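You operate a simulated robot arm through the tools that you are given. There is no shell and no other tool. Be economical: measure what you need, move in short steps, check, and stop when the job is done.

You are at the controls of a simulated two-armed robot. One attempt, no reset.

Task
Inch the sack on the belt back to the green mark.
Fine: way switch to back, speed to slow, use the inch button; then way switch to forward and power switch off. Where these are worked on the way, their far stop is far enough and under half their travel is too little: way switch.

Only the result counts: the job must be done as asked and must still hold three seconds after the hand-in. Knocking over, shifting, dropping, spilling or breaking anything else fails it.

Robot
Two 7-joint arms with fingered hands on one trunk, on a base that drives. Base frame: it is fixed to the floor where the robot stands at the start and does not move with it; the origin is under the middle of the robot, x ahead of it, y to its left, z up. Units: m, rad, N and s.
The left shoulder is at the start at [0.07, 0.142, 1.339], the right one opposite. Each reaches about 0.788 m from its shoulder. Places, roughly: belt power switch [0.8, -0.1, 1.1]; blue-banded sack [1.5, -0.25, 0]; green-banded sack [1, -2.25, 0.5]; orange-banded sack [1.75, 0, 0]; speed switch [0.8, -0.3, 1.2]; way switch [0.8, -0.2, 1.2]; white inch button [0.8, -0.3, 1]. Payload 3.6 kg a hand.
The TCP of each hand is the grasp point between the finger pads, 0.025 m short of the fingertips. In the tool frame z runs along the fingers and y along their closing line. Largest opening 0.088 m; the body of the gripper starts 0.029 m behind the TCP. The gripper is a hand of 5 fingers: y runs from the thumb to the fingers, the wrist lies at [-0.013, -0.097, -0.162] in the tool frame, and closing takes about 1.5 s.
Orientation is told as [roll, pitch, yaw] about the base's x, y, z axes, in that order, counted from this pose: with the fingers straight down and the wrist toward the robot, the tool's x, y and z point along [0, 1, 0], [1, 0, 0] and [0, 0, -1] of the base frame.

Tools
- The arms move only by the tool nudge_tool. It takes "left_moves", "right_moves" or both (then of equal length, played together; a hand with none holds still); each is a list of rows, each an object (a shift or turn left out is 0, a gripper value left out holds the last) with "slide": the shift along the tool's x, y, z in cm, a list of three; "turn": the turn, a rotation vector about the tool's x, y, z in rad, a list of three; "jaw": the opening in per cent of the stroke, from 0 (shut) to 100 (fully open). In form: [{"slide": [dx, dy, dz], "turn": [ax, ay, az], "jaw": jaw}, ...]. A call has 1 to 20 rows; each row is the pose to reach, as a shift and turn from the pose commanded when the call began, along the tool's axes at that moment. Rows are played at 5 a second. More than 0.05 m and 0.15 rad between two rows, or a gripper value outside its range, and nothing of the call is played. Where a pose cannot be reached the arm comes as near as it can. A force on the tool above 40 N (or 10 N above the force at the start of the call, whichever is more), or a blocked arm, ends the call early, and 0.2 s more pass. The fingers move at their own pace (about 0.072 m/s each) and stop on an object; they squeeze with about 25 N. The grip force told is the motor's: it shows also when the fingers shut on nothing. Time passes only in rows, and 0.2 s behind the last, so rows that repeat a pose let the fingers close. The reply holds the time, the measured pose of the TCP, the force on the tool along the base axes, the opening and the grip force, in the units named above and with some noise, with the torque about the TCP (base axes, N m) and any sound that the robot's microphone picked up.
- Cameras (640 x 400 px; columns grow to the right, rows downward): "scene" is now at [0.141, -0.0245, 1.586]; the picture's right is [-0.27, -0.96, 0.00], its down [-0.39, 0.11, -0.92] and it looks along [0.88, -0.24, -0.40] (base axes); focal length 253 px, centre (320, 200). "left" rides on the left gripper at [-0.059, -0.079, -0.105] in its tool frame; the picture's right is [-0.73, -0.32, 0.61], its down [0.62, -0.68, 0.38] and it looks along [0.29, 0.66, 0.70] (tool axes); focal length 234 px, centre (320, 200). "right" rides on the right gripper at [0.059, -0.079, -0.105] in its tool frame; the picture's right is [-0.73, 0.32, -0.61], its down [-0.62, -0.68, 0.38] and it looks along [-0.29, 0.66, 0.70] (tool axes); focal length 234 px, centre (320, 200).
- grab_frame(camera): a new picture of that camera. It takes no simulated time.
- lift_body(by): slides the trunk up (or, below 0, down) by that many m; the arms and the scene camera ride with it, the base frame stays. It gives what a move gives, with no picture.
- steer(legs): drives the robot by 1 to 6 legs, each [ahead, left, turn to the left] in m, m and rad, along the robot's own axes; the way and the turn of a leg run together, so that a leg with both is an arc; at most 1.5 m and 3.142 rad a leg. The arms and the cameras ride along, it lands a little off, and it stops where it bumps. It gives what a move gives.
- hand_shape(shape, hand): the hand has 5 fingers and takes this shape, open, in about a second: jaw (thumb against the fingers, like two jaws); tri (thumb and two fingers); tip (a fingertip pinch); poke (one finger out to press); point (the index stretched); flat (the hand flat); cup (the hand cupped); fist (a fist). The gripper value then closes the fingers along that shape, each until it touches; the sizes above hold for jaw. It gives what a move gives, with no picture.
- turn_head(pan, tilt): turns the head with the scene camera to pan (to the left, within 1.501 rad either way) and tilt (down, from -0.506 to 1.204), counted from straight ahead of the robot. It gives what a move gives.
- point_at(camera, pixels): for up to 12 pixels [column, row] of the newest picture of that camera ("zoom" is the newest enlarged one), the place [x, y, z] in the base frame of the surface seen there, good to about 0.002 m. It takes no simulated time.
- enlarge(camera, box): a new picture of the part [left, top, right, bottom] of that camera's present view, enlarged. It takes no simulated time.
- job_done(): hands the job in; it is judged then, once.

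Keep the steps short. Do not move on a guess: measure, check each grasp and each placing, and mend mistakes. In all there are 80 turns and 58 pictures (those below and enlarged ones count). Leave the grippers open and the arms clear of the work at the hand-in unless told otherwise, and finish with a single line.

The tools are called as name(argument=value, ...) on one line, values as JSON. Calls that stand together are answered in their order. nudge_tool: Moves the arms, as the interface text tells. Its arguments: {"type":"object","properties":{"left_moves":{"type":"array","items":{"type":"object","properties":{"slide":{"type":"array","items":{"type":"number"}},"turn":{"type":"array","items":{"type":"number"}},"jaw":{"type":"number"}}}},"right_moves":{"type":"array","items":{"type":"object","properties":{"slide":{"type":"array","items":{"type":"number"}},"turn":{"type":"array","items":{"type":"number"}},"jaw":{"type":"number"}}}}},"required":[]} The other tools are called the same way: lift_body (by) slides the trunk up or down; hand_shape (shape, hand) gives the hand a shape; steer (legs) drives the base; turn_head (pan, tilt) turns the head that bears the scene camera; grab_frame (camera) takes a picture; point_at (camera, pixels) gives the place of the surface under pixels of a picture; enlarge (camera, box) takes an enlarged picture of a part of a camera's view; job_done () hands the job in.

At the start:

```text
t: 0.0
left_ee_pos: [0.5571, 0.1082, 1.3988]
left_orientation: [0.001, 0.0, -0.001]
left_contact_force: [0.2, -0.8, -0.7]
left_torque: [-0.03, 0.0, 0.0]
left_gripper_width: 0.0875
left_gripper_force: 0.2
left_shape: jaw
right_ee_pos: [0.4278, -0.3443, 1.3125]
right_orientation: [0.001, 0.0, 0.002]
right_contact_force: [0.2, -0.4, -0.2]
right_torque: [0.0, 0.0, 0.04]
right_gripper_width: 0.0876
right_gripper_force: 0.1
right_shape: jaw
trunk travel left (down, up): [-0.875, 0.065]
robot x, y, heading: [0.0009, 0.0037, -0.002]
head pan, tilt: [-0.269, 0.414]
```

scene: 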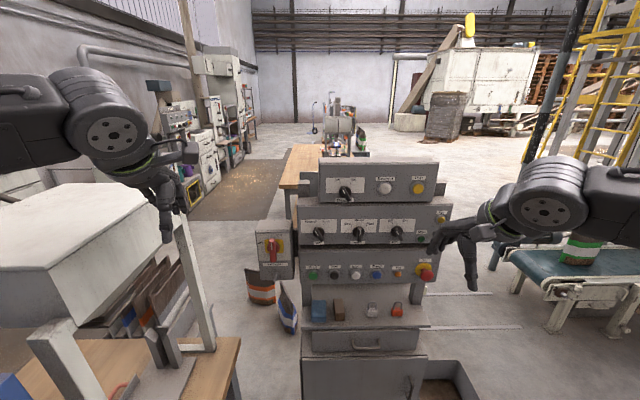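
right: 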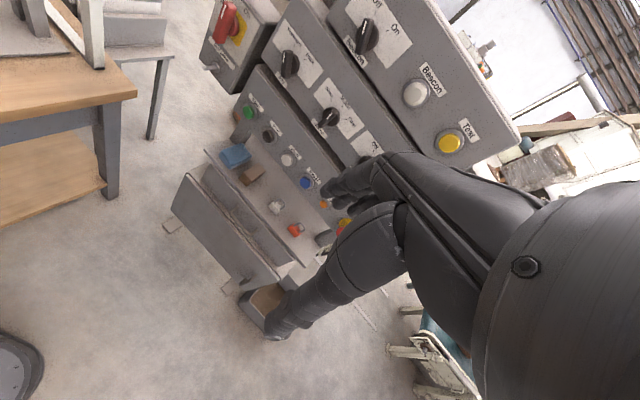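
left: 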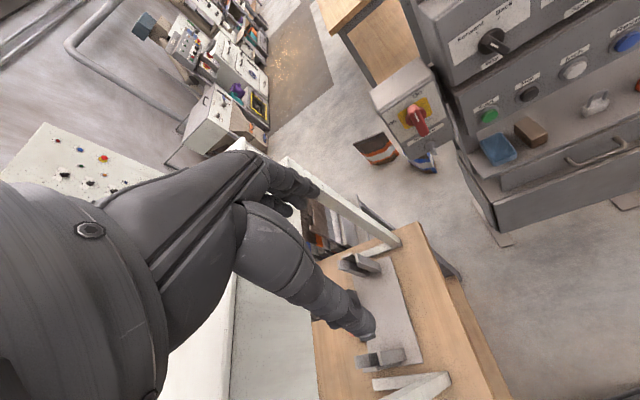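

The panel is ahead; I enlarge the panel and the belt to read the labels.

enlarge(camera="scene", box=[250, 150, 460, 290])

enlarge(camera="scene", box=[480, 200, 640, 300])

```text
2.86 times, centred on (355, 220) of scene
```

zoom: 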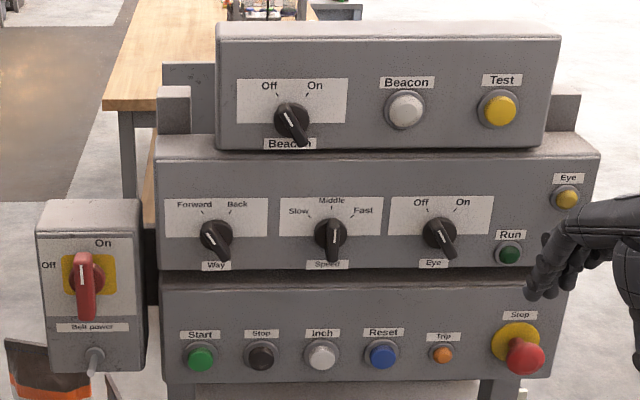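

```text
4.00 times, centred on (560, 250) of scene
```

zoom: 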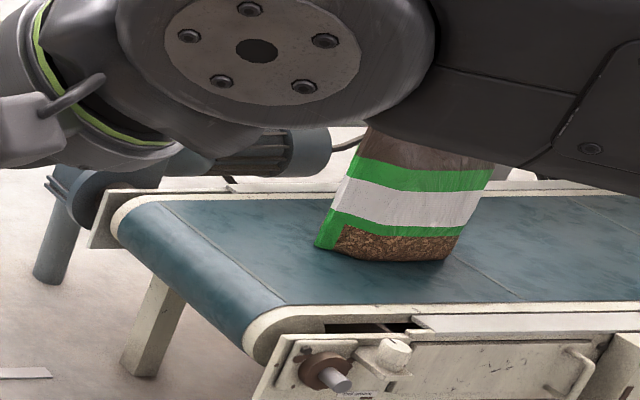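

I turn the head right to look at the belt and find the green mark.

turn_head(pan=-1.0, tilt=0.45)

grab_frame(camera="scene")

```text
t: 1.1
left_ee_pos: [0.5569, 0.1084, 1.3995]
left_orientation: [-0.001, 0.0, 0.0]
left_contact_force: [0.7, 0.3, 0.4]
left_torque: [-0.05, -0.01, -0.01]
left_gripper_width: 0.0875
left_gripper_force: 0.0
left_shape: jaw
right_ee_pos: [0.429, -0.3447, 1.3119]
right_orientation: [0.0, 0.0, 0.001]
right_contact_force: [0.6, 0.0, 0.4]
right_torque: [0.0, 0.01, -0.01]
right_gripper_width: 0.0877
right_gripper_force: 0.1
right_shape: jaw
trunk travel left (down, up): [-0.875, 0.065]
robot x, y, heading: [0.0017, 0.0021, 0.002]
head pan, tilt: [-1.0, 0.45]
```

```text
52 pictures are left
```

scene: 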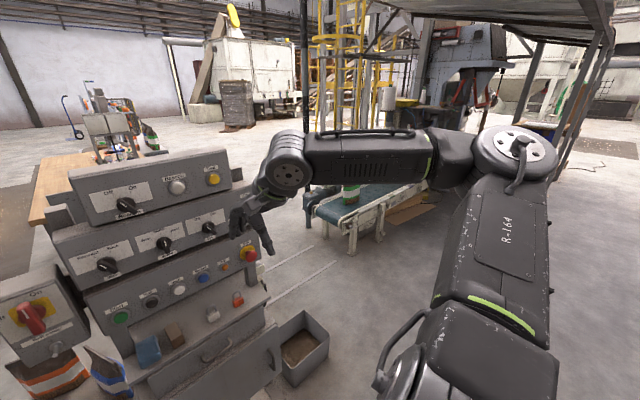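

The right arm hides part of the belt. I enlarge the belt, and take the panel measurements from this view.

enlarge(camera="scene", box=[300, 160, 460, 260])

point_at(camera="scene", pixels=[[108, 266], [164, 243], [180, 291], [33, 318], [73, 243], [242, 202], [88, 300], [243, 259], [100, 248], [355, 195], [400, 195]])

```text
4.00 times, centred on (380, 210) of scene
```

zoom: 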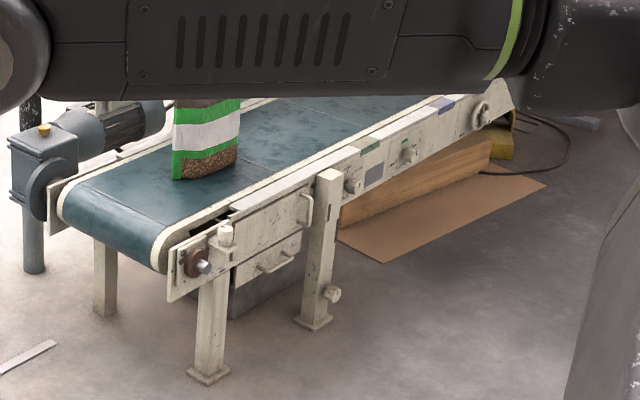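

```text
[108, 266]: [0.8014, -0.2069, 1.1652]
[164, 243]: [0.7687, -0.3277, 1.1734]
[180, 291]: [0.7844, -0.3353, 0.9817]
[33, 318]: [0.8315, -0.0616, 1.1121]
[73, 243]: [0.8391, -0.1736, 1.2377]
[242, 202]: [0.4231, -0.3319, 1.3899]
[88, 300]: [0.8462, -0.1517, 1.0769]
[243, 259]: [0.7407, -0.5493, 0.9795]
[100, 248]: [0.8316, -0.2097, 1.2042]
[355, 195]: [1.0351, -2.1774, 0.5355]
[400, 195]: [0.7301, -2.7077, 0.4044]
```

The sack stands on the belt and a green patch shows on the rail at zoom (370,143), but the right arm is in the way. I will use the left arm for the panel, so I lower the right hand out of the line of sight.

nudge_tool(right_moves=[{"slide": [0, 0, 4]}, {"slide": [0, 0, 8]}, {"slide": [0, 0, 12]}, {"slide": [0, -1, 16]}, {"slide": [0, -2, 20]}, {"slide": [0, -3, 24]}, {"slide": [0, -4, 28]}, {"slide": [0, -5, 32]}, {"slide": [0, -6, 36]}, {"slide": [0, -7, 40]}])

grab_frame(camera="scene")

```text
t: 3.3
left_ee_pos: [0.557, 0.1067, 1.401]
left_orientation: [0.0, 0.001, -0.002]
left_contact_force: [-0.4, -0.3, 0.6]
left_torque: [-0.03, -0.02, -0.03]
left_gripper_width: 0.0877
left_gripper_force: 0.0
left_shape: jaw
right_ee_pos: [0.3607, -0.3451, 0.9108]
right_orientation: [-0.001, -0.002, 0.001]
right_contact_force: [0.3, 0.0, -1.4]
right_torque: [0.03, -0.01, 0.0]
right_gripper_width: 0.0876
right_gripper_force: 0.0
right_shape: jaw
trunk travel left (down, up): [-0.875, 0.065]
robot x, y, heading: [0.003, -0.0013, 0.005]
head pan, tilt: [-1.0, 0.45]
```

```text
50 pictures are left
```

scene: 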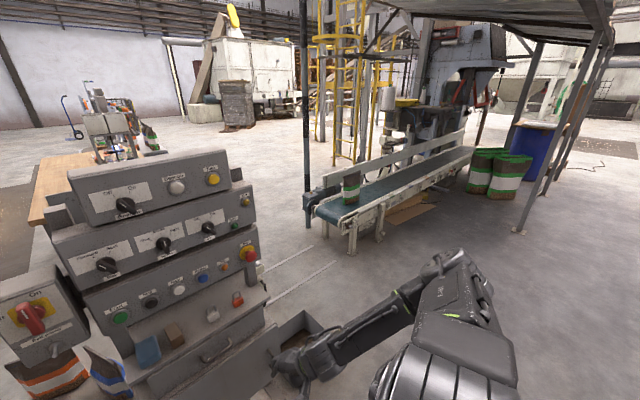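

The view is clear now; I enlarge the belt.

enlarge(camera="scene", box=[300, 120, 492, 240])

enlarge(camera="scene", box=[320, 150, 416, 210])

```text
3.33 times, centred on (396, 180) of scene
```

zoom: 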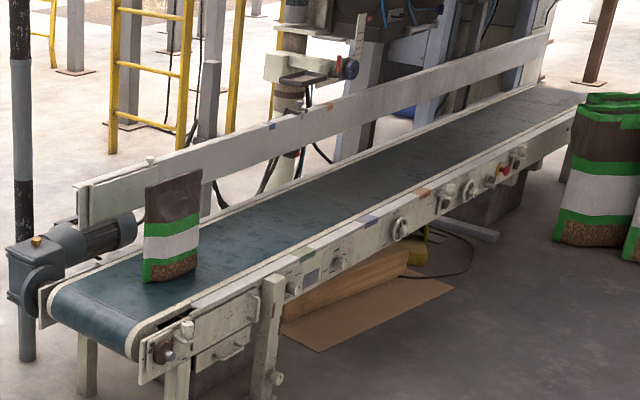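

```text
6.67 times, centred on (368, 180) of scene
```

zoom: 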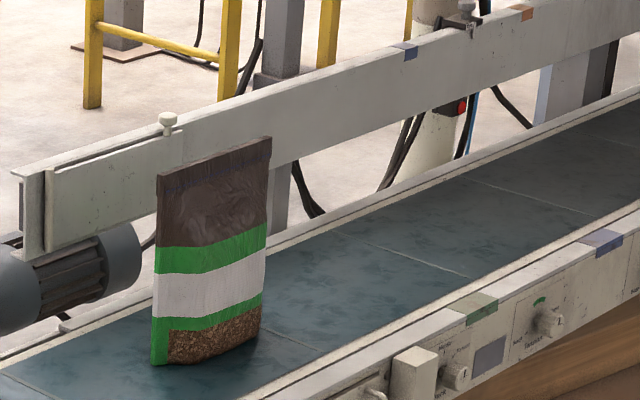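

Green, blue and orange marks on both rails. I measure the marks, the sack, and the belt edges.

point_at(camera="zoom", pixels=[[478, 302], [460, 310], [492, 296], [603, 238], [405, 50], [523, 12], [152, 362], [168, 364], [258, 338], [210, 250], [158, 180], [268, 145]])

```text
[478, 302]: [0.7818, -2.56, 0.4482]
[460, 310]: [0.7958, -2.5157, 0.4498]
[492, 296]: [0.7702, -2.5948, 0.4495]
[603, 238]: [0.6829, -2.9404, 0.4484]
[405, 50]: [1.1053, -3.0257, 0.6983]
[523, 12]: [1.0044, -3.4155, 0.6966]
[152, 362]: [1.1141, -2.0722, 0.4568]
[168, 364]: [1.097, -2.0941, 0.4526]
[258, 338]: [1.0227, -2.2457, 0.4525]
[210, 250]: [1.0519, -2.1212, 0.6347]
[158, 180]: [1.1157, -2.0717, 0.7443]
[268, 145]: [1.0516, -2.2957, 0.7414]
```

The belt runs along (-0.25,-0.97). The green mark lies at about 2.28 m along it and the sack's centre at about 1.83, so it needs about 0.45 m backward. Now I measure how far the cabinet sticks out before driving.

point_at(camera="scene", pixels=[[215, 345], [195, 375], [145, 355], [235, 300], [300, 330], [240, 285], [125, 398], [35, 345], [108, 268]])

turn_head(pan=-0.3, tilt=0.6)

grab_frame(camera="scene")

```text
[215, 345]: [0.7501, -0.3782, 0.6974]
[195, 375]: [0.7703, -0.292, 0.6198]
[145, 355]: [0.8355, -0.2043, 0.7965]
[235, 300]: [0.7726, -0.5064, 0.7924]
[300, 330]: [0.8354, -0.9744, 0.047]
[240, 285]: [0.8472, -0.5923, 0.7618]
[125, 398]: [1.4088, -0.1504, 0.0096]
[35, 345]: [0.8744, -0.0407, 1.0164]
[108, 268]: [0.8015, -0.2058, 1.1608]
```

```text
t: 4.4
left_ee_pos: [0.5584, 0.1078, 1.4007]
left_orientation: [0.001, 0.0, 0.001]
left_contact_force: [-0.7, 0.0, -0.3]
left_torque: [0.01, -0.01, 0.0]
left_gripper_width: 0.0877
left_gripper_force: 0.1
left_shape: jaw
right_ee_pos: [0.3612, -0.3451, 0.9132]
right_orientation: [-0.001, 0.0, 0.0]
right_contact_force: [-0.2, -0.5, 0.2]
right_torque: [0.02, 0.0, -0.03]
right_gripper_width: 0.0878
right_gripper_force: 0.0
right_shape: jaw
trunk travel left (down, up): [-0.875, 0.065]
robot x, y, heading: [0.0013, 0.0019, 0.002]
head pan, tilt: [-0.3, 0.6]
```

```text
47 pictures are left
```

scene: 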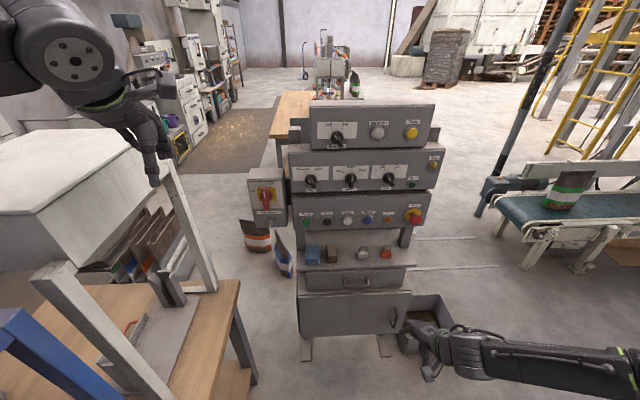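

Now I drive right 0.35 and ahead 0.08.

steer(legs=[[0, -0.35, 0], [0.08, 0, 0]])

turn_head(pan=0.05, tilt=0.6)

grab_frame(camera="scene")

enlarge(camera="scene", box=[192, 80, 448, 240])

```text
t: 7.2
left_ee_pos: [0.6302, -0.2266, 1.4024]
left_orientation: [0.0, -0.006, 0.005]
left_contact_force: [0.2, -0.4, 0.0]
left_torque: [0.01, -0.01, -0.02]
left_gripper_width: 0.0877
left_gripper_force: 0.0
left_shape: jaw
right_ee_pos: [0.4408, -0.6802, 0.9155]
right_orientation: [-0.001, -0.005, 0.006]
right_contact_force: [0.0, 0.8, -0.2]
right_torque: [0.0, -0.02, -0.02]
right_gripper_width: 0.0876
right_gripper_force: 0.1
right_shape: jaw
trunk travel left (down, up): [-0.875, 0.065]
robot x, y, heading: [0.0827, -0.3356, 0.004]
head pan, tilt: [-0.3, 0.6]
```

```text
t: 8.1
left_ee_pos: [0.6401, -0.2279, 1.3982]
left_orientation: [-0.001, 0.003, 0.006]
left_contact_force: [0.1, 0.4, -1.0]
left_torque: [-0.01, -0.02, -0.02]
left_gripper_width: 0.0878
left_gripper_force: 0.0
left_shape: jaw
right_ee_pos: [0.4457, -0.6808, 0.9119]
right_orientation: [0.002, 0.001, 0.006]
right_contact_force: [0.4, -0.4, -0.5]
right_torque: [0.02, 0.01, 0.02]
right_gripper_width: 0.088
right_gripper_force: 0.0
right_shape: jaw
trunk travel left (down, up): [-0.875, 0.065]
robot x, y, heading: [0.084, -0.3424, 0.004]
head pan, tilt: [0.051, 0.6]
```

```text
46 pictures are left
```

scene: 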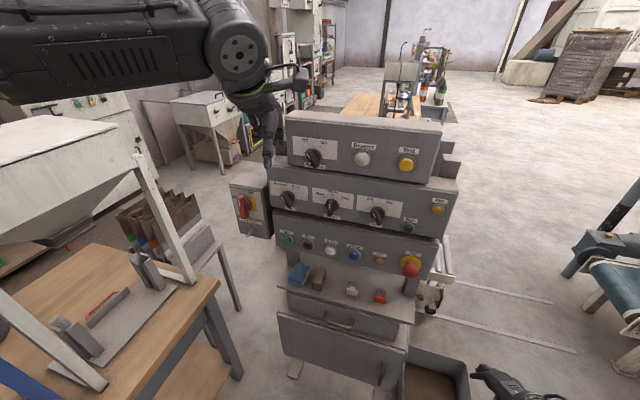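

```text
2.50 times, centred on (320, 160) of scene
```

zoom: 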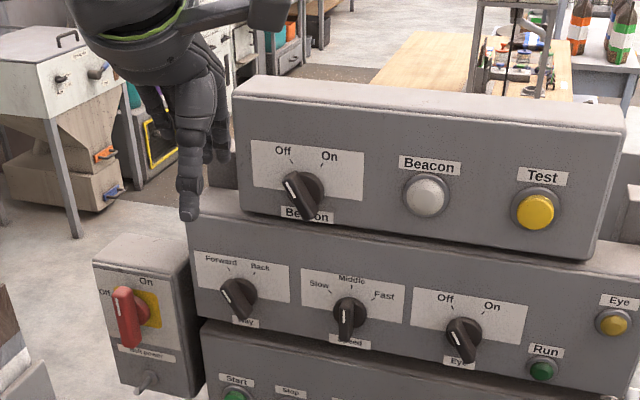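

I measure the knobs' blades and plates in this enlarged picture.

point_at(camera="zoom", pixels=[[240, 302], [228, 284], [250, 316], [258, 280], [215, 285], [350, 318], [350, 302], [346, 336], [375, 295], [124, 318], [126, 292], [130, 342]])

enlarge(camera="scene", box=[250, 170, 410, 270])

```text
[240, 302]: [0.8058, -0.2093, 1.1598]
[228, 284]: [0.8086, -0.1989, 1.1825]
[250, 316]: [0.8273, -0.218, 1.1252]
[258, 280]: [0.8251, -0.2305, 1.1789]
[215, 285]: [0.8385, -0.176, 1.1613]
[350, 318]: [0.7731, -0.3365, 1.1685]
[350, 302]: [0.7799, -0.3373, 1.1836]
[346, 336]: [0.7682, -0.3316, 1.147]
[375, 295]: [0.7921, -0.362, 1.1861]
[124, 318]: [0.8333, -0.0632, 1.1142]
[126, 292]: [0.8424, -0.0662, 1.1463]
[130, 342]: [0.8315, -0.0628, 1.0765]
```

```text
4.00 times, centred on (330, 220) of scene
```

zoom: 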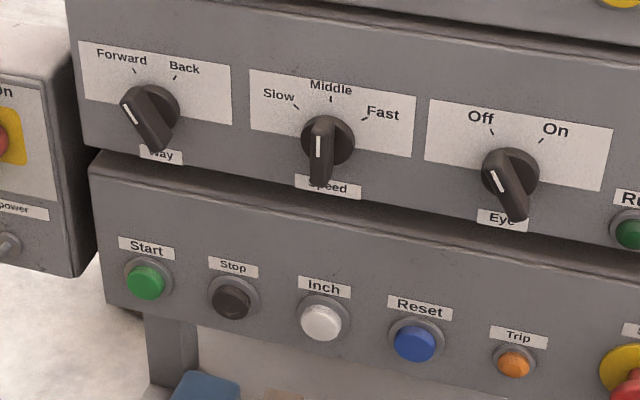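

I measure panel surface points for the face normal, plus the inch button.

point_at(camera="zoom", pixels=[[90, 55], [222, 115], [215, 75], [300, 75], [400, 145], [430, 120], [600, 180], [150, 118], [320, 318], [145, 280], [270, 345], [270, 290]])

point_at(camera="zoom", pixels=[[128, 110], [148, 90], [175, 105], [158, 147], [166, 135], [318, 120], [322, 180], [312, 150], [340, 125], [100, 155], [180, 165], [380, 175]])

```text
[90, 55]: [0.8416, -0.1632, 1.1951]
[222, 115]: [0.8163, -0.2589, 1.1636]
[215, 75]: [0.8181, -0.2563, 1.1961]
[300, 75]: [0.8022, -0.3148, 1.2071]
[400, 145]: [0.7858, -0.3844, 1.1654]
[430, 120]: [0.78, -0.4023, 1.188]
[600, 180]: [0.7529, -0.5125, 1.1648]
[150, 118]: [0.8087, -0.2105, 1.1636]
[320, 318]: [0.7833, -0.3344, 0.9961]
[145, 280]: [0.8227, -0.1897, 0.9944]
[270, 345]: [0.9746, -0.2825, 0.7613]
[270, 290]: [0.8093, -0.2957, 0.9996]
```

```text
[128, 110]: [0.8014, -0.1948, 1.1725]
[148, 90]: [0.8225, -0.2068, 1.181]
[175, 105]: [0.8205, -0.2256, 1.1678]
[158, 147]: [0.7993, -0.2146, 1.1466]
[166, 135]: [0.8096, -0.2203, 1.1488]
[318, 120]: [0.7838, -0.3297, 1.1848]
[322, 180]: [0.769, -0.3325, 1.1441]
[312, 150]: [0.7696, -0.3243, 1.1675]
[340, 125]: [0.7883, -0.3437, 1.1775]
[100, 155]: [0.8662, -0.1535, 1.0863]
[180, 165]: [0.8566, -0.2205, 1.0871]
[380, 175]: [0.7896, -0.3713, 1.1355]
```

The panel face is upright and yawed by about -0.25 rad. Inward is (0.969,-0.246,0) and the way knob blade sits at about (0.80,-0.205,1.16), leaning 37° left. I point the left hand forward, drawing it back 8 cm as it turns.

nudge_tool(left_moves=[{"slide": [0, -1, 0], "turn": [-0.14, 0, 0]}, {"slide": [0, -2, 0], "turn": [-0.28, 0, 0]}, {"slide": [0, -3, 0], "turn": [-0.42, 0, 0]}, {"slide": [0, -4, 0], "turn": [-0.56, 0, 0]}, {"slide": [0, -5, 0], "turn": [-0.7, 0, 0]}, {"slide": [0, -6, 0], "turn": [-0.84, 0, 0]}, {"slide": [0, -7, 0], "turn": [-0.98, 0, 0]}, {"slide": [0, -8, 0], "turn": [-1.12, 0, 0]}, {"slide": [0, -8, 0], "turn": [-1.26, 0, 0]}, {"slide": [0, -8, 0], "turn": [-1.4, 0, 0]}, {"slide": [0, -8, 0], "turn": [-1.5, 0, 0]}, {"slide": [0, -8, 0], "turn": [-1.571, 0, 0]}])

hand_shape(hand="left", shape="poke")

nudge_tool(left_moves=[{"turn": [0, -0.13, 0]}, {"turn": [0, -0.253, 0]}, {"turn": [0, -0.253, 0]}])

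grab_frame(camera="scene")

grab_frame(camera="left")

```text
t: 10.7
left_ee_pos: [0.5415, -0.2185, 1.4751]
left_orientation: [0.045, -1.251, -0.068]
left_contact_force: [1.0, 0.3, -0.3]
left_torque: [-0.02, 0.01, -0.02]
left_gripper_width: 0.0877
left_gripper_force: 0.0
left_shape: jaw
left hand out of reach, approached as far as the arm can: row 8, 9, 10, 11, 12
right_ee_pos: [0.4437, -0.6811, 0.9131]
right_orientation: [-0.001, 0.001, 0.008]
right_contact_force: [0.5, -0.1, 0.3]
right_torque: [-0.01, 0.03, -0.03]
right_gripper_width: 0.0877
right_gripper_force: 0.1
right_shape: jaw
trunk travel left (down, up): [-0.875, 0.065]
robot x, y, heading: [0.0801, -0.3439, 0.008]
head pan, tilt: [0.051, 0.6]
```

```text
t: 11.6
left_ee_pos: [0.5429, -0.2199, 1.4745]
left_orientation: [0.049, -1.252, -0.07]
left_contact_force: [0.0, 0.0, -1.3]
left_torque: [-0.02, 0.01, 0.01]
left_gripper_width: 0.0
left_gripper_force: 0.1
left_shape: poke
right_ee_pos: [0.445, -0.6814, 0.9126]
right_orientation: [0.002, -0.002, 0.007]
right_contact_force: [-1.7, -0.4, -0.2]
right_torque: [0.01, 0.02, 0.0]
right_gripper_width: 0.0878
right_gripper_force: 0.0
right_shape: jaw
trunk travel left (down, up): [-0.875, 0.065]
robot x, y, heading: [0.0812, -0.3402, 0.002]
head pan, tilt: [0.051, 0.6]
```

```text
t: 12.4
left_ee_pos: [0.5429, -0.2229, 1.4788]
left_orientation: [-0.2, -1.252, -0.077]
left_contact_force: [-0.1, 0.4, 0.6]
left_torque: [-0.02, 0.02, 0.03]
left_gripper_width: 0.0003
left_gripper_force: 0.1
left_shape: poke
left hand out of reach, approached as far as the arm can: row 1, 2, 3
right_ee_pos: [0.4445, -0.6816, 0.9122]
right_orientation: [0.0, -0.001, 0.007]
right_contact_force: [-0.1, -0.5, -0.4]
right_torque: [-0.01, -0.04, 0.01]
right_gripper_width: 0.0876
right_gripper_force: 0.1
right_shape: jaw
trunk travel left (down, up): [-0.875, 0.065]
robot x, y, heading: [0.0819, -0.3376, 0.004]
head pan, tilt: [0.051, 0.6]
```

```text
43 pictures are left
```

scene: 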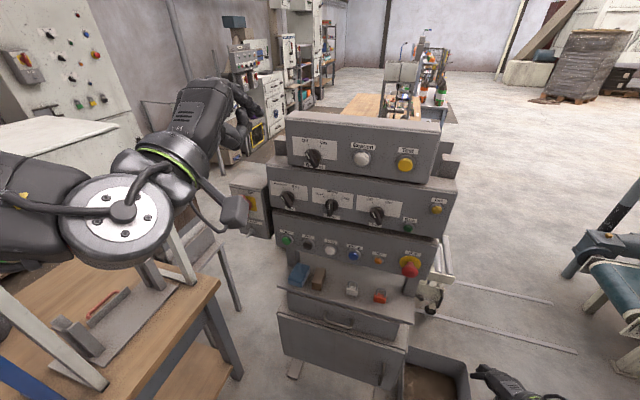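

```text
42 pictures are left
```

left: 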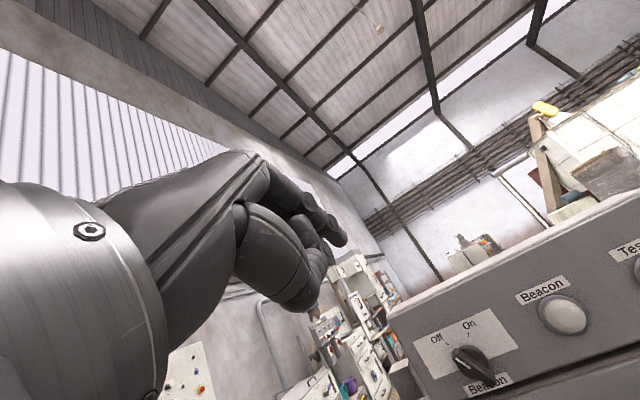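

The arm couldn't quite reach full horizontal at this height and fingers slope ~18° down. The fingertip shows at (340,238) in the left picture. I measure it and lower the hand toward knob height, away from the panel.

point_at(camera="left", pixels=[[340, 238], [335, 225], [325, 245]])

nudge_tool(left_moves=[{"slide": [0, -4, 0]}, {"slide": [0, -8, 0]}, {"slide": [0, -12, 0]}, {"slide": [0, -16, 0]}, {"slide": [0, -20, 0]}, {"slide": [0, -20, 0]}])

grab_frame(camera="scene")

```text
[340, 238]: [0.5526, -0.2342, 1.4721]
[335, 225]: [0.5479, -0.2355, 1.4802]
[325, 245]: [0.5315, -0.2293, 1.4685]
```

```text
t: 13.8
left_ee_pos: [0.5297, -0.2235, 1.2606]
left_orientation: [-0.205, -1.254, -0.07]
left_contact_force: [0.2, 0.0, -1.4]
left_torque: [0.01, -0.02, -0.03]
left_gripper_width: 0.0001
left_gripper_force: 0.1
left_shape: poke
left hand out of reach, approached as far as the arm can: row 1, 2, 3, 4, 5, 6
right_ee_pos: [0.4447, -0.6821, 0.9126]
right_orientation: [0.0, 0.001, 0.006]
right_contact_force: [-0.5, -0.3, -0.8]
right_torque: [0.01, 0.01, 0.01]
right_gripper_width: 0.0878
right_gripper_force: 0.0
right_shape: jaw
trunk travel left (down, up): [-0.875, 0.065]
robot x, y, heading: [0.0784, -0.3369, 0.002]
head pan, tilt: [0.051, 0.6]
```

```text
41 pictures are left
```

scene: 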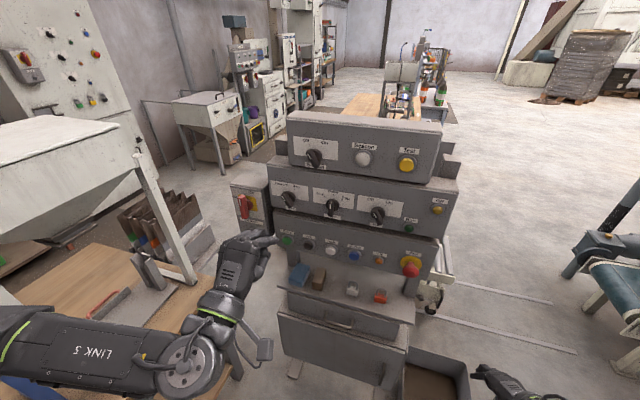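

I sync the command with the reachable tilt (about 0.32 rad), and look at the pointing finger close up.

nudge_tool(left_moves=[{"turn": [0.15, 0, 0]}, {"turn": [0.3, 0, 0]}, {"turn": [0.34, 0, 0]}])

grab_frame(camera="left")

enlarge(camera="scene", box=[200, 180, 360, 280])

```text
t: 14.6
left_ee_pos: [0.5558, -0.2299, 1.2506]
left_orientation: [-0.105, -0.912, -0.184]
left_contact_force: [0.4, 0.0, 0.1]
left_torque: [0.04, -0.02, -0.01]
left_gripper_width: 0.0002
left_gripper_force: 0.1
left_shape: poke
left hand out of reach, approached as far as the arm can: row 1, 2, 3
right_ee_pos: [0.4446, -0.6812, 0.9134]
right_orientation: [0.001, 0.0, 0.007]
right_contact_force: [-0.5, 0.3, 0.0]
right_torque: [0.01, -0.04, 0.01]
right_gripper_width: 0.0879
right_gripper_force: 0.0
right_shape: jaw
trunk travel left (down, up): [-0.875, 0.065]
robot x, y, heading: [0.0809, -0.3403, 0.006]
head pan, tilt: [0.051, 0.6]
```

```text
40 pictures are left
```

left: 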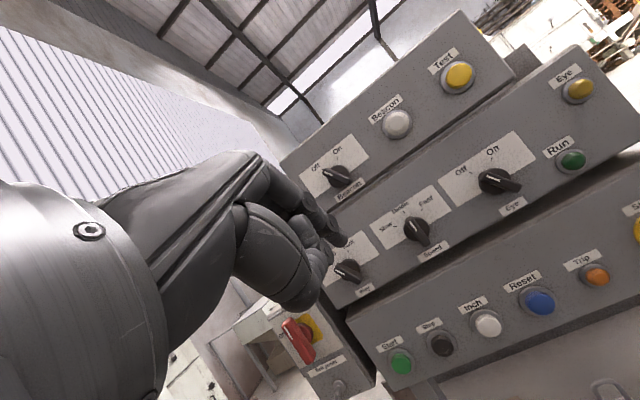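

```text
4.00 times, centred on (280, 230) of scene
```

zoom: 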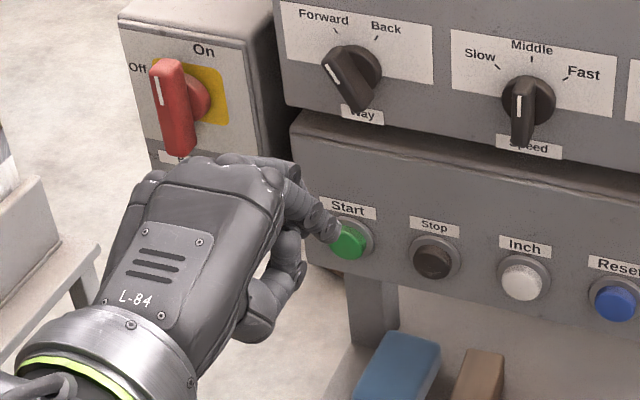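

The hand now points about 38° down (commands start from the reached pose). I move forward to about 4 cm before and left of the way knob while pitching the fingers up again.

nudge_tool(left_moves=[{"slide": [2, 0.7, 3], "turn": [-0.1, 0, 0]}, {"slide": [4, 1.4, 6.1], "turn": [-0.2, 0, 0]}, {"slide": [6, 2.1, 9.2], "turn": [-0.3, 0, 0]}, {"slide": [8, 2.8, 12.2], "turn": [-0.4, 0, 0]}, {"slide": [10, 3.5, 15.2], "turn": [-0.45, 0, 0]}, {"slide": [11.8, 4.3, 18.3], "turn": [-0.5, 0, 0]}, {"slide": [11.8, 4.3, 18.3], "turn": [-0.5, 0, 0]}])

grab_frame(camera="left")

enlarge(camera="scene", box=[200, 160, 360, 260])

```text
t: 16.2
left_ee_pos: [0.7498, -0.1652, 1.1677]
left_orientation: [-0.399, -1.405, 0.126]
left_contact_force: [0.0, -0.2, -0.1]
left_torque: [0.01, 0.0, 0.0]
left_gripper_width: 0.0002
left_gripper_force: 0.0
left_shape: poke
right_ee_pos: [0.4438, -0.6805, 0.9132]
right_orientation: [0.001, 0.001, 0.006]
right_contact_force: [-0.6, 0.6, 0.3]
right_torque: [-0.01, 0.0, -0.05]
right_gripper_width: 0.0875
right_gripper_force: 0.0
right_shape: jaw
trunk travel left (down, up): [-0.875, 0.065]
robot x, y, heading: [0.0824, -0.3408, 0.006]
head pan, tilt: [0.051, 0.6]
```

```text
38 pictures are left
```

left: 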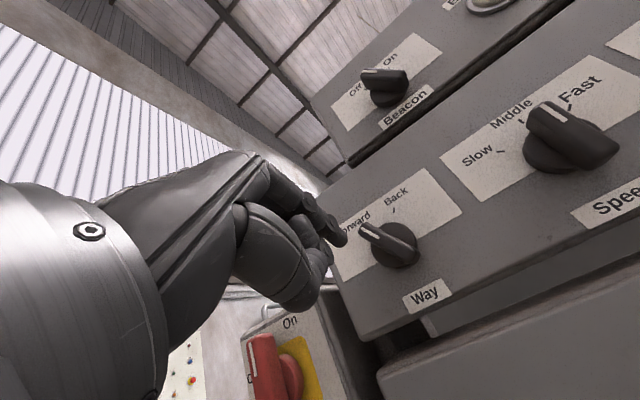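

```text
4.00 times, centred on (280, 210) of scene
```

zoom: 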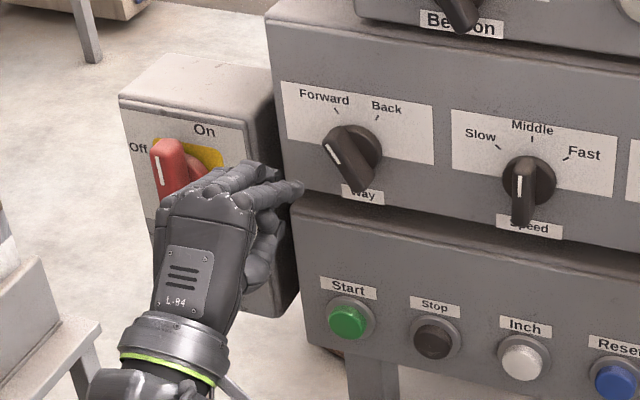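

Reached. I measure the fingertip in both pictures, and the knob's blade ends in the hand picture.

point_at(camera="zoom", pixels=[[300, 188], [290, 190], [275, 193], [285, 182]])

point_at(camera="left", pixels=[[343, 240], [335, 230], [345, 232], [362, 226], [366, 236], [410, 255], [390, 243]])

```text
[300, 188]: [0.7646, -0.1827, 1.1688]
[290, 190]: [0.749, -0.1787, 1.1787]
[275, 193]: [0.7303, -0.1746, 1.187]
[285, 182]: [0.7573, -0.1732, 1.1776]
```

```text
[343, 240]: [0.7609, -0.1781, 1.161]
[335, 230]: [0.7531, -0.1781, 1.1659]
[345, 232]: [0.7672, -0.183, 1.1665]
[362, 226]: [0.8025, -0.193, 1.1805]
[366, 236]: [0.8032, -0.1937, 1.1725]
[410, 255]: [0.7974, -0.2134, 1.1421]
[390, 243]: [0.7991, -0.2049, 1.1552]
```

The fingertip centre is 1.5 cm left, 0.5 cm above and 3.8 cm short of the way knob's centre. I shift 0.9 cm left and then enter 5.4 cm beside the blade.

nudge_tool(left_moves=[{"slide": [0.9, -0.05, 0]}, {"slide": [0.95, 0.37, 2.65]}, {"slide": [1.0, 0.6, 4.0]}, {"slide": [1.0, 0.78, 5.3]}, {"slide": [1.0, 0.78, 5.3]}])

enlarge(camera="scene", box=[240, 160, 352, 230])

grab_frame(camera="left")

```text
t: 17.4
left_ee_pos: [0.8025, -0.1697, 1.1648]
left_orientation: [-0.399, -1.405, 0.127]
left_contact_force: [0.4, 0.0, -0.8]
left_torque: [-0.02, -0.01, -0.02]
left_gripper_width: 0.0001
left_gripper_force: 0.1
left_shape: poke
right_ee_pos: [0.4451, -0.6805, 0.9127]
right_orientation: [0.0, 0.001, 0.008]
right_contact_force: [-0.1, -0.9, -0.2]
right_torque: [0.02, 0.01, -0.01]
right_gripper_width: 0.0876
right_gripper_force: 0.0
right_shape: jaw
trunk travel left (down, up): [-0.875, 0.065]
robot x, y, heading: [0.0834, -0.3425, 0.005]
head pan, tilt: [0.051, 0.6]
```

```text
5.71 times, centred on (296, 195) of scene
```

zoom: 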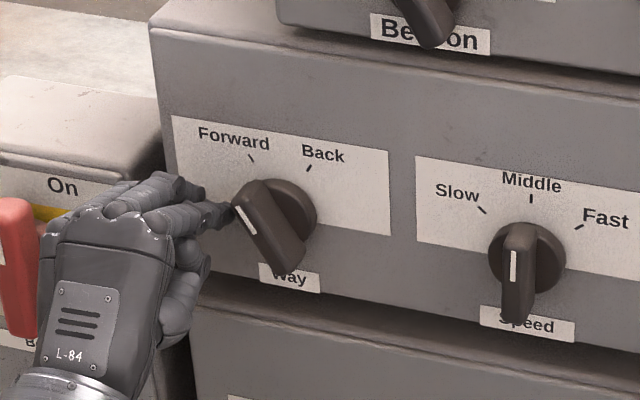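

```text
35 pictures are left
```

left: 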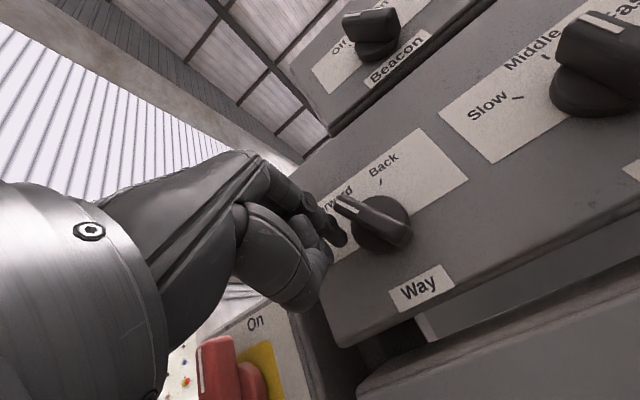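

The fingertip is beside the blade. I sweep it along an arc up and right to turn the knob clockwise to Back.

nudge_tool(left_moves=[{"slide": [-0.47, 0.27, -0.03]}, {"slide": [-0.75, 0.8, -0.11]}, {"slide": [-1.18, 1.22, -0.17]}, {"slide": [-1.63, 1.45, -0.19]}, {"slide": [-2.1, 1.56, -0.2]}, {"slide": [-2.8, 1.5, -0.18]}, {"slide": [-2.8, 1.5, -0.18]}])

enlarge(camera="scene", box=[240, 160, 352, 230])

```text
t: 19.0
left_ee_pos: [0.7972, -0.1939, 1.1803]
left_orientation: [-0.413, -1.405, 0.143]
left_contact_force: [1.7, 9.0, 2.8]
left_torque: [0.0, -0.07, 0.21]
left_gripper_width: 0.0
left_gripper_force: 0.1
left_shape: poke
right_ee_pos: [0.4454, -0.6791, 0.914]
right_orientation: [-0.002, 0.0, 0.007]
right_contact_force: [0.6, 0.2, 0.3]
right_torque: [0.03, 0.0, -0.02]
right_gripper_width: 0.0877
right_gripper_force: 0.1
right_shape: jaw
trunk travel left (down, up): [-0.875, 0.065]
robot x, y, heading: [0.0791, -0.3384, 0.003]
head pan, tilt: [0.051, 0.6]
```

```text
5.71 times, centred on (296, 195) of scene
```

zoom: 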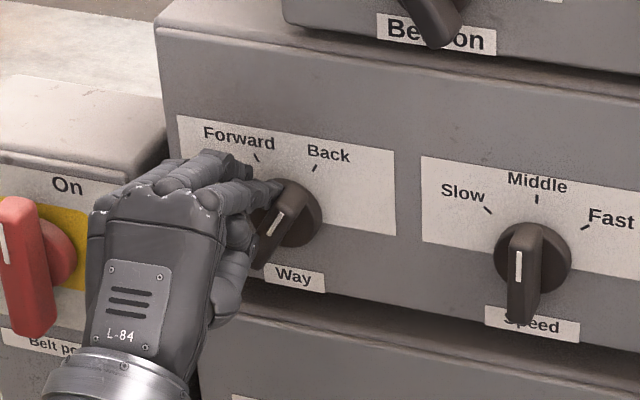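

The way knob now points at Back and sits on its stop (9 N). I release, pull back and move to the lower left of the speed knob.

nudge_tool(left_moves=[{"slide": [1.2, 0.07, -0.03]}, {"slide": [1.14, -0.39, -3.0]}, {"slide": [1.09, -0.77, -5.46]}, {"slide": [-2.53, -1.98, -5.2]}, {"slide": [-6.46, -3.21, -4.94]}, {"slide": [-10.3, -4.13, -4.72]}, {"slide": [-10.3, -4.13, -4.72]}])

enlarge(camera="scene", box=[256, 170, 368, 240])

```text
t: 20.6
left_ee_pos: [0.7217, -0.2848, 1.1544]
left_orientation: [-0.399, -1.404, 0.127]
left_contact_force: [0.9, -0.1, -1.0]
left_torque: [-0.03, -0.07, 0.0]
left_gripper_width: 0.0
left_gripper_force: 0.1
left_shape: poke
right_ee_pos: [0.4447, -0.6825, 0.9124]
right_orientation: [0.002, 0.001, 0.01]
right_contact_force: [-0.6, 0.0, 0.5]
right_torque: [-0.02, 0.01, 0.01]
right_gripper_width: 0.0876
right_gripper_force: 0.1
right_shape: jaw
trunk travel left (down, up): [-0.875, 0.065]
robot x, y, heading: [0.081, -0.3386, 0.002]
head pan, tilt: [0.051, 0.6]
```

```text
5.71 times, centred on (312, 205) of scene
```

zoom: 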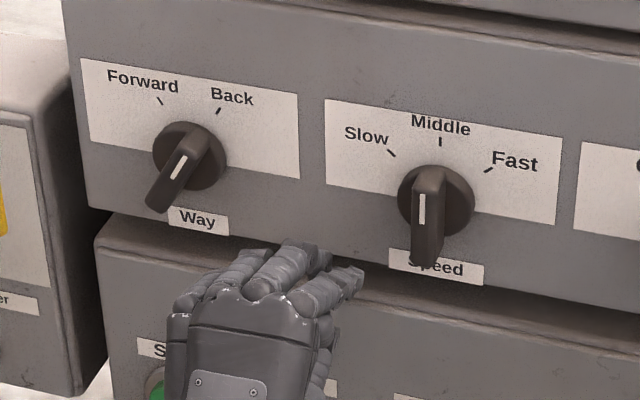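

Way stays on Back. The fingertip is 2.3 cm left, 1.3 cm below and 3.7 cm short of the speed knob. I enter and sweep the lower end rightward, which turns the pointer to Slow.

nudge_tool(left_moves=[{"slide": [0.05, 0.4, 2.6]}, {"slide": [0.1, 0.8, 5.13]}, {"slide": [-0.5, 0.65, 5.15]}, {"slide": [-0.96, 0.5, 5.2]}, {"slide": [-1.36, 0.22, 5.25]}, {"slide": [-1.85, 0.05, 5.29]}, {"slide": [-2.55, 0.03, 5.3]}, {"slide": [-2.55, 0.03, 5.3]}])

enlarge(camera="scene", box=[256, 170, 368, 240])

```text
t: 22.4
left_ee_pos: [0.7627, -0.3185, 1.1464]
left_orientation: [-0.411, -1.403, 0.141]
left_contact_force: [-2.9, 11.5, -6.7]
left_torque: [-0.08, 0.06, 0.07]
left_gripper_width: 0.0
left_gripper_force: 0.0
left_shape: poke
right_ee_pos: [0.4443, -0.6786, 0.9138]
right_orientation: [-0.003, 0.0, 0.009]
right_contact_force: [0.3, 0.2, 0.4]
right_torque: [0.04, -0.01, 0.02]
right_gripper_width: 0.0877
right_gripper_force: 0.1
right_shape: jaw
trunk travel left (down, up): [-0.875, 0.065]
robot x, y, heading: [0.0825, -0.3422, 0.004]
head pan, tilt: [0.051, 0.6]
```

```text
5.71 times, centred on (312, 205) of scene
```

zoom: 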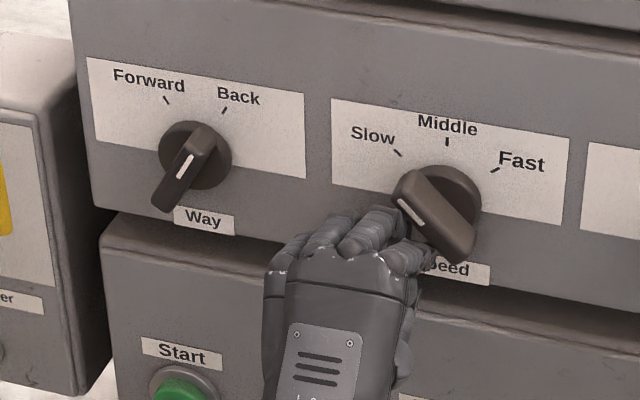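

The speed pointer is at Slow with 11 N at the stop. I release and move down in front of the inch button.

nudge_tool(left_moves=[{"slide": [1.0, 0.06, -0.03]}, {"slide": [0.94, -0.4, -2.99]}, {"slide": [0.89, -0.78, -5.46]}, {"slide": [0.75, -4.75, -4.84]}, {"slide": [0.71, -8.71, -4.22]}, {"slide": [0.66, -12.68, -3.6]}, {"slide": [0.84, -15.44, -3.18]}, {"slide": [0.84, -15.44, -3.18]}])

enlarge(camera="scene", box=[256, 170, 416, 270])

grab_frame(camera="left")

```text
t: 24.2
left_ee_pos: [0.7096, -0.309, 1.0003]
left_orientation: [-0.402, -1.405, 0.13]
left_contact_force: [0.2, -0.3, -0.5]
left_torque: [0.01, -0.02, 0.0]
left_gripper_width: 0.0
left_gripper_force: 0.1
left_shape: poke
right_ee_pos: [0.4435, -0.6819, 0.9133]
right_orientation: [0.002, -0.001, 0.007]
right_contact_force: [-0.6, 0.1, 0.1]
right_torque: [-0.01, -0.01, 0.0]
right_gripper_width: 0.0878
right_gripper_force: 0.1
right_shape: jaw
trunk travel left (down, up): [-0.875, 0.065]
robot x, y, heading: [0.0836, -0.3401, 0.007]
head pan, tilt: [0.051, 0.6]
```

```text
4.00 times, centred on (336, 220) of scene
```

zoom: 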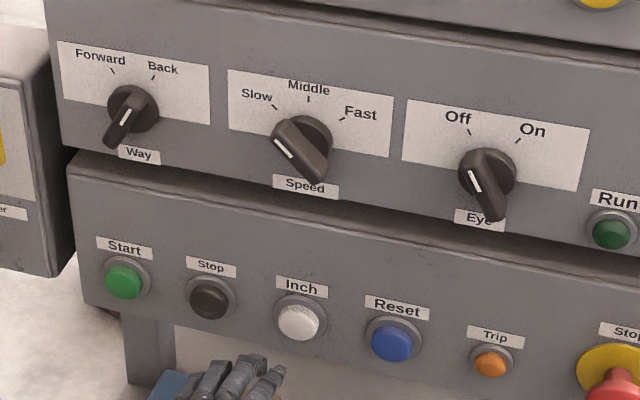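

```text
30 pictures are left
```

left: 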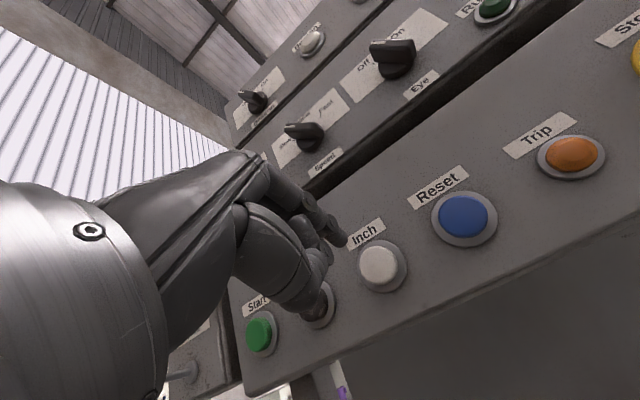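

The pointers are on Back and Slow. I measure the inch button and fingertip in the hand view, and turn the head to the belt.

point_at(camera="left", pixels=[[378, 264], [368, 258], [388, 270], [402, 285], [343, 240], [345, 232], [295, 300], [300, 285]])

turn_head(pan=-0.95, tilt=0.45)

grab_frame(camera="scene")

```text
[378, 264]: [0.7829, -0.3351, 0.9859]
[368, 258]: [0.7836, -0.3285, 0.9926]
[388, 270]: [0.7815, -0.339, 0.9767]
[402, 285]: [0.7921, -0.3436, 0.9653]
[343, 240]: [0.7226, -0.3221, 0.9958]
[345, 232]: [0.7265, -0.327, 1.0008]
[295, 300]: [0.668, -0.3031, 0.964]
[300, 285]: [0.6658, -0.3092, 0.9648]
```

```text
t: 25.4
left_ee_pos: [0.709, -0.3095, 0.9995]
left_orientation: [-0.397, -1.403, 0.127]
left_contact_force: [0.5, 0.8, 0.7]
left_torque: [0.03, -0.03, -0.01]
left_gripper_width: 0.0
left_gripper_force: 0.0
left_shape: poke
right_ee_pos: [0.4438, -0.6809, 0.9131]
right_orientation: [0.0, 0.0, 0.008]
right_contact_force: [0.4, 0.3, -0.1]
right_torque: [0.01, 0.0, 0.02]
right_gripper_width: 0.0877
right_gripper_force: 0.1
right_shape: jaw
trunk travel left (down, up): [-0.875, 0.065]
robot x, y, heading: [0.082, -0.3436, 0.003]
head pan, tilt: [-0.949, 0.45]
```

```text
29 pictures are left
```

scene: 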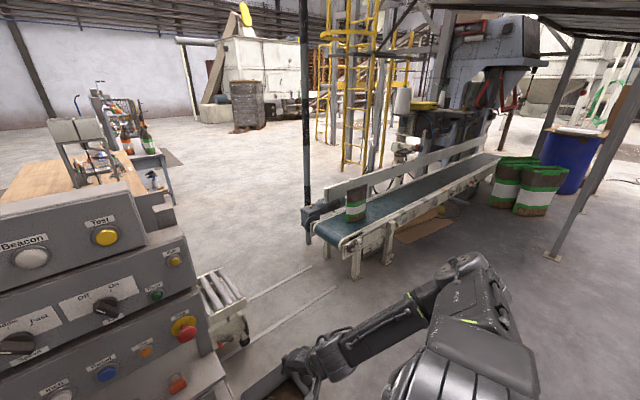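

The fingertip is 5.7 cm short of the inch button, 1.2 cm above. I approach to just short of the button, then make a light short press and check the belt.

nudge_tool(left_moves=[{"slide": [0.5, -0.8, 2]}, {"slide": [0.56, -0.32, 4.9]}, {"slide": [0.58, -0.2, 5.7]}, {"slide": [0.59, -0.11, 6.27]}, {"slide": [0.59, -0.11, 6.27]}, {"slide": [0.56, -0.32, 4.9]}])

enlarge(camera="scene", box=[320, 150, 416, 210])

```text
t: 26.8
left_ee_pos: [0.7423, -0.3121, 1.01]
left_orientation: [-0.395, -1.402, 0.125]
left_contact_force: [-1.3, 0.9, 0.8]
left_torque: [0.03, 0.02, -0.02]
left_gripper_width: 0.0
left_gripper_force: 0.1
left_shape: poke
left hand out of reach, approached as far as the arm can: row 1, 2, 3, 4, 5, 6
right_ee_pos: [0.4442, -0.6799, 0.9137]
right_orientation: [-0.001, 0.0, 0.006]
right_contact_force: [-0.4, -1.1, -0.4]
right_torque: [0.0, 0.0, 0.01]
right_gripper_width: 0.0876
right_gripper_force: 0.1
right_shape: jaw
trunk travel left (down, up): [-0.875, 0.065]
robot x, y, heading: [0.0809, -0.337, 0.005]
head pan, tilt: [-0.949, 0.45]
```

```text
6.67 times, centred on (368, 180) of scene
```

zoom: 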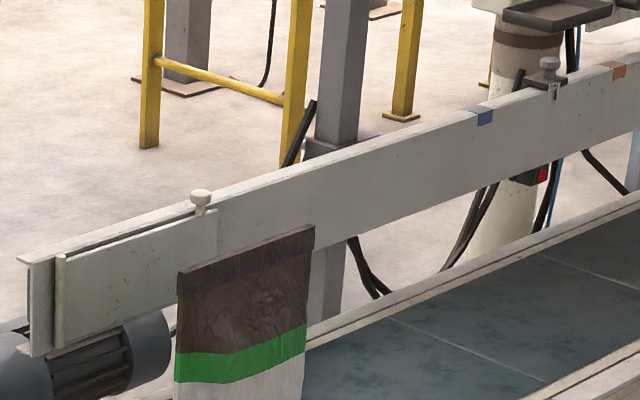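

The arm hits its limit this low, so the button wasn't reached. I pull back, raise the hand 12 cm, and lower the trunk 12 cm to keep a good arm posture.

nudge_tool(left_moves=[{"slide": [-0.08, -0.61, -3.95]}, {"slide": [-0.33, 3.33, -4.55]}, {"slide": [-0.59, 7.27, -5.16]}, {"slide": [-0.85, 11.2, -5.77]}, {"slide": [-0.85, 11.2, -5.77]}])

lift_body(by=-0.13)

grab_frame(camera="scene")

grab_frame(camera="left")

```text
t: 28.0
left_ee_pos: [0.7042, -0.3013, 1.128]
left_orientation: [-0.392, -1.404, 0.12]
left_contact_force: [0.2, 0.1, 0.8]
left_torque: [0.02, 0.01, -0.02]
left_gripper_width: 0.0002
left_gripper_force: 0.0
left_shape: poke
right_ee_pos: [0.4447, -0.68, 0.913]
right_orientation: [0.002, 0.0, 0.007]
right_contact_force: [0.1, 0.0, 0.0]
right_torque: [0.03, 0.0, 0.0]
right_gripper_width: 0.0877
right_gripper_force: 0.0
right_shape: jaw
trunk travel left (down, up): [-0.875, 0.065]
robot x, y, heading: [0.0807, -0.3385, 0.007]
head pan, tilt: [-0.949, 0.45]
```

```text
t: 29.6
left_ee_pos: [0.7057, -0.3006, 0.9983]
left_orientation: [-0.397, -1.404, 0.127]
left_contact_force: [-0.6, 1.1, -0.2]
left_torque: [-0.02, 0.0, -0.01]
left_gripper_width: 0.0
left_gripper_force: 0.1
left_shape: poke
right_ee_pos: [0.4439, -0.6822, 0.7821]
right_orientation: [0.0, 0.0, 0.005]
right_contact_force: [-0.3, -0.5, -0.9]
right_torque: [-0.02, 0.02, -0.02]
right_gripper_width: 0.0876
right_gripper_force: 0.1
right_shape: jaw
trunk travel left (down, up): [-0.745, 0.195]
robot x, y, heading: [0.0809, -0.3371, 0.005]
head pan, tilt: [-0.949, 0.45]
```

```text
27 pictures are left
```

scene: 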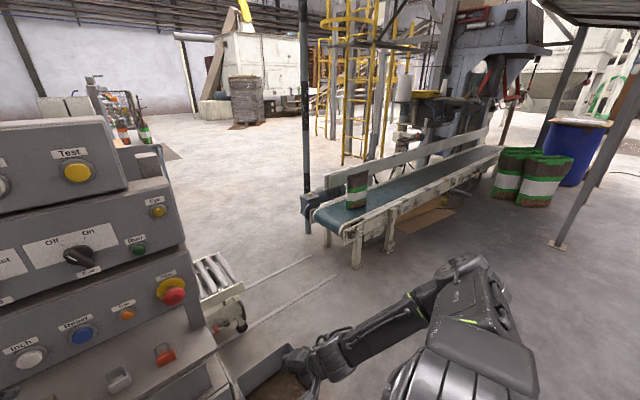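

```text
26 pictures are left
```

left: 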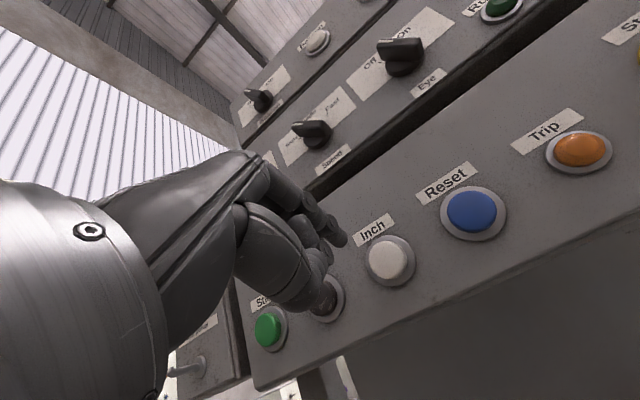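

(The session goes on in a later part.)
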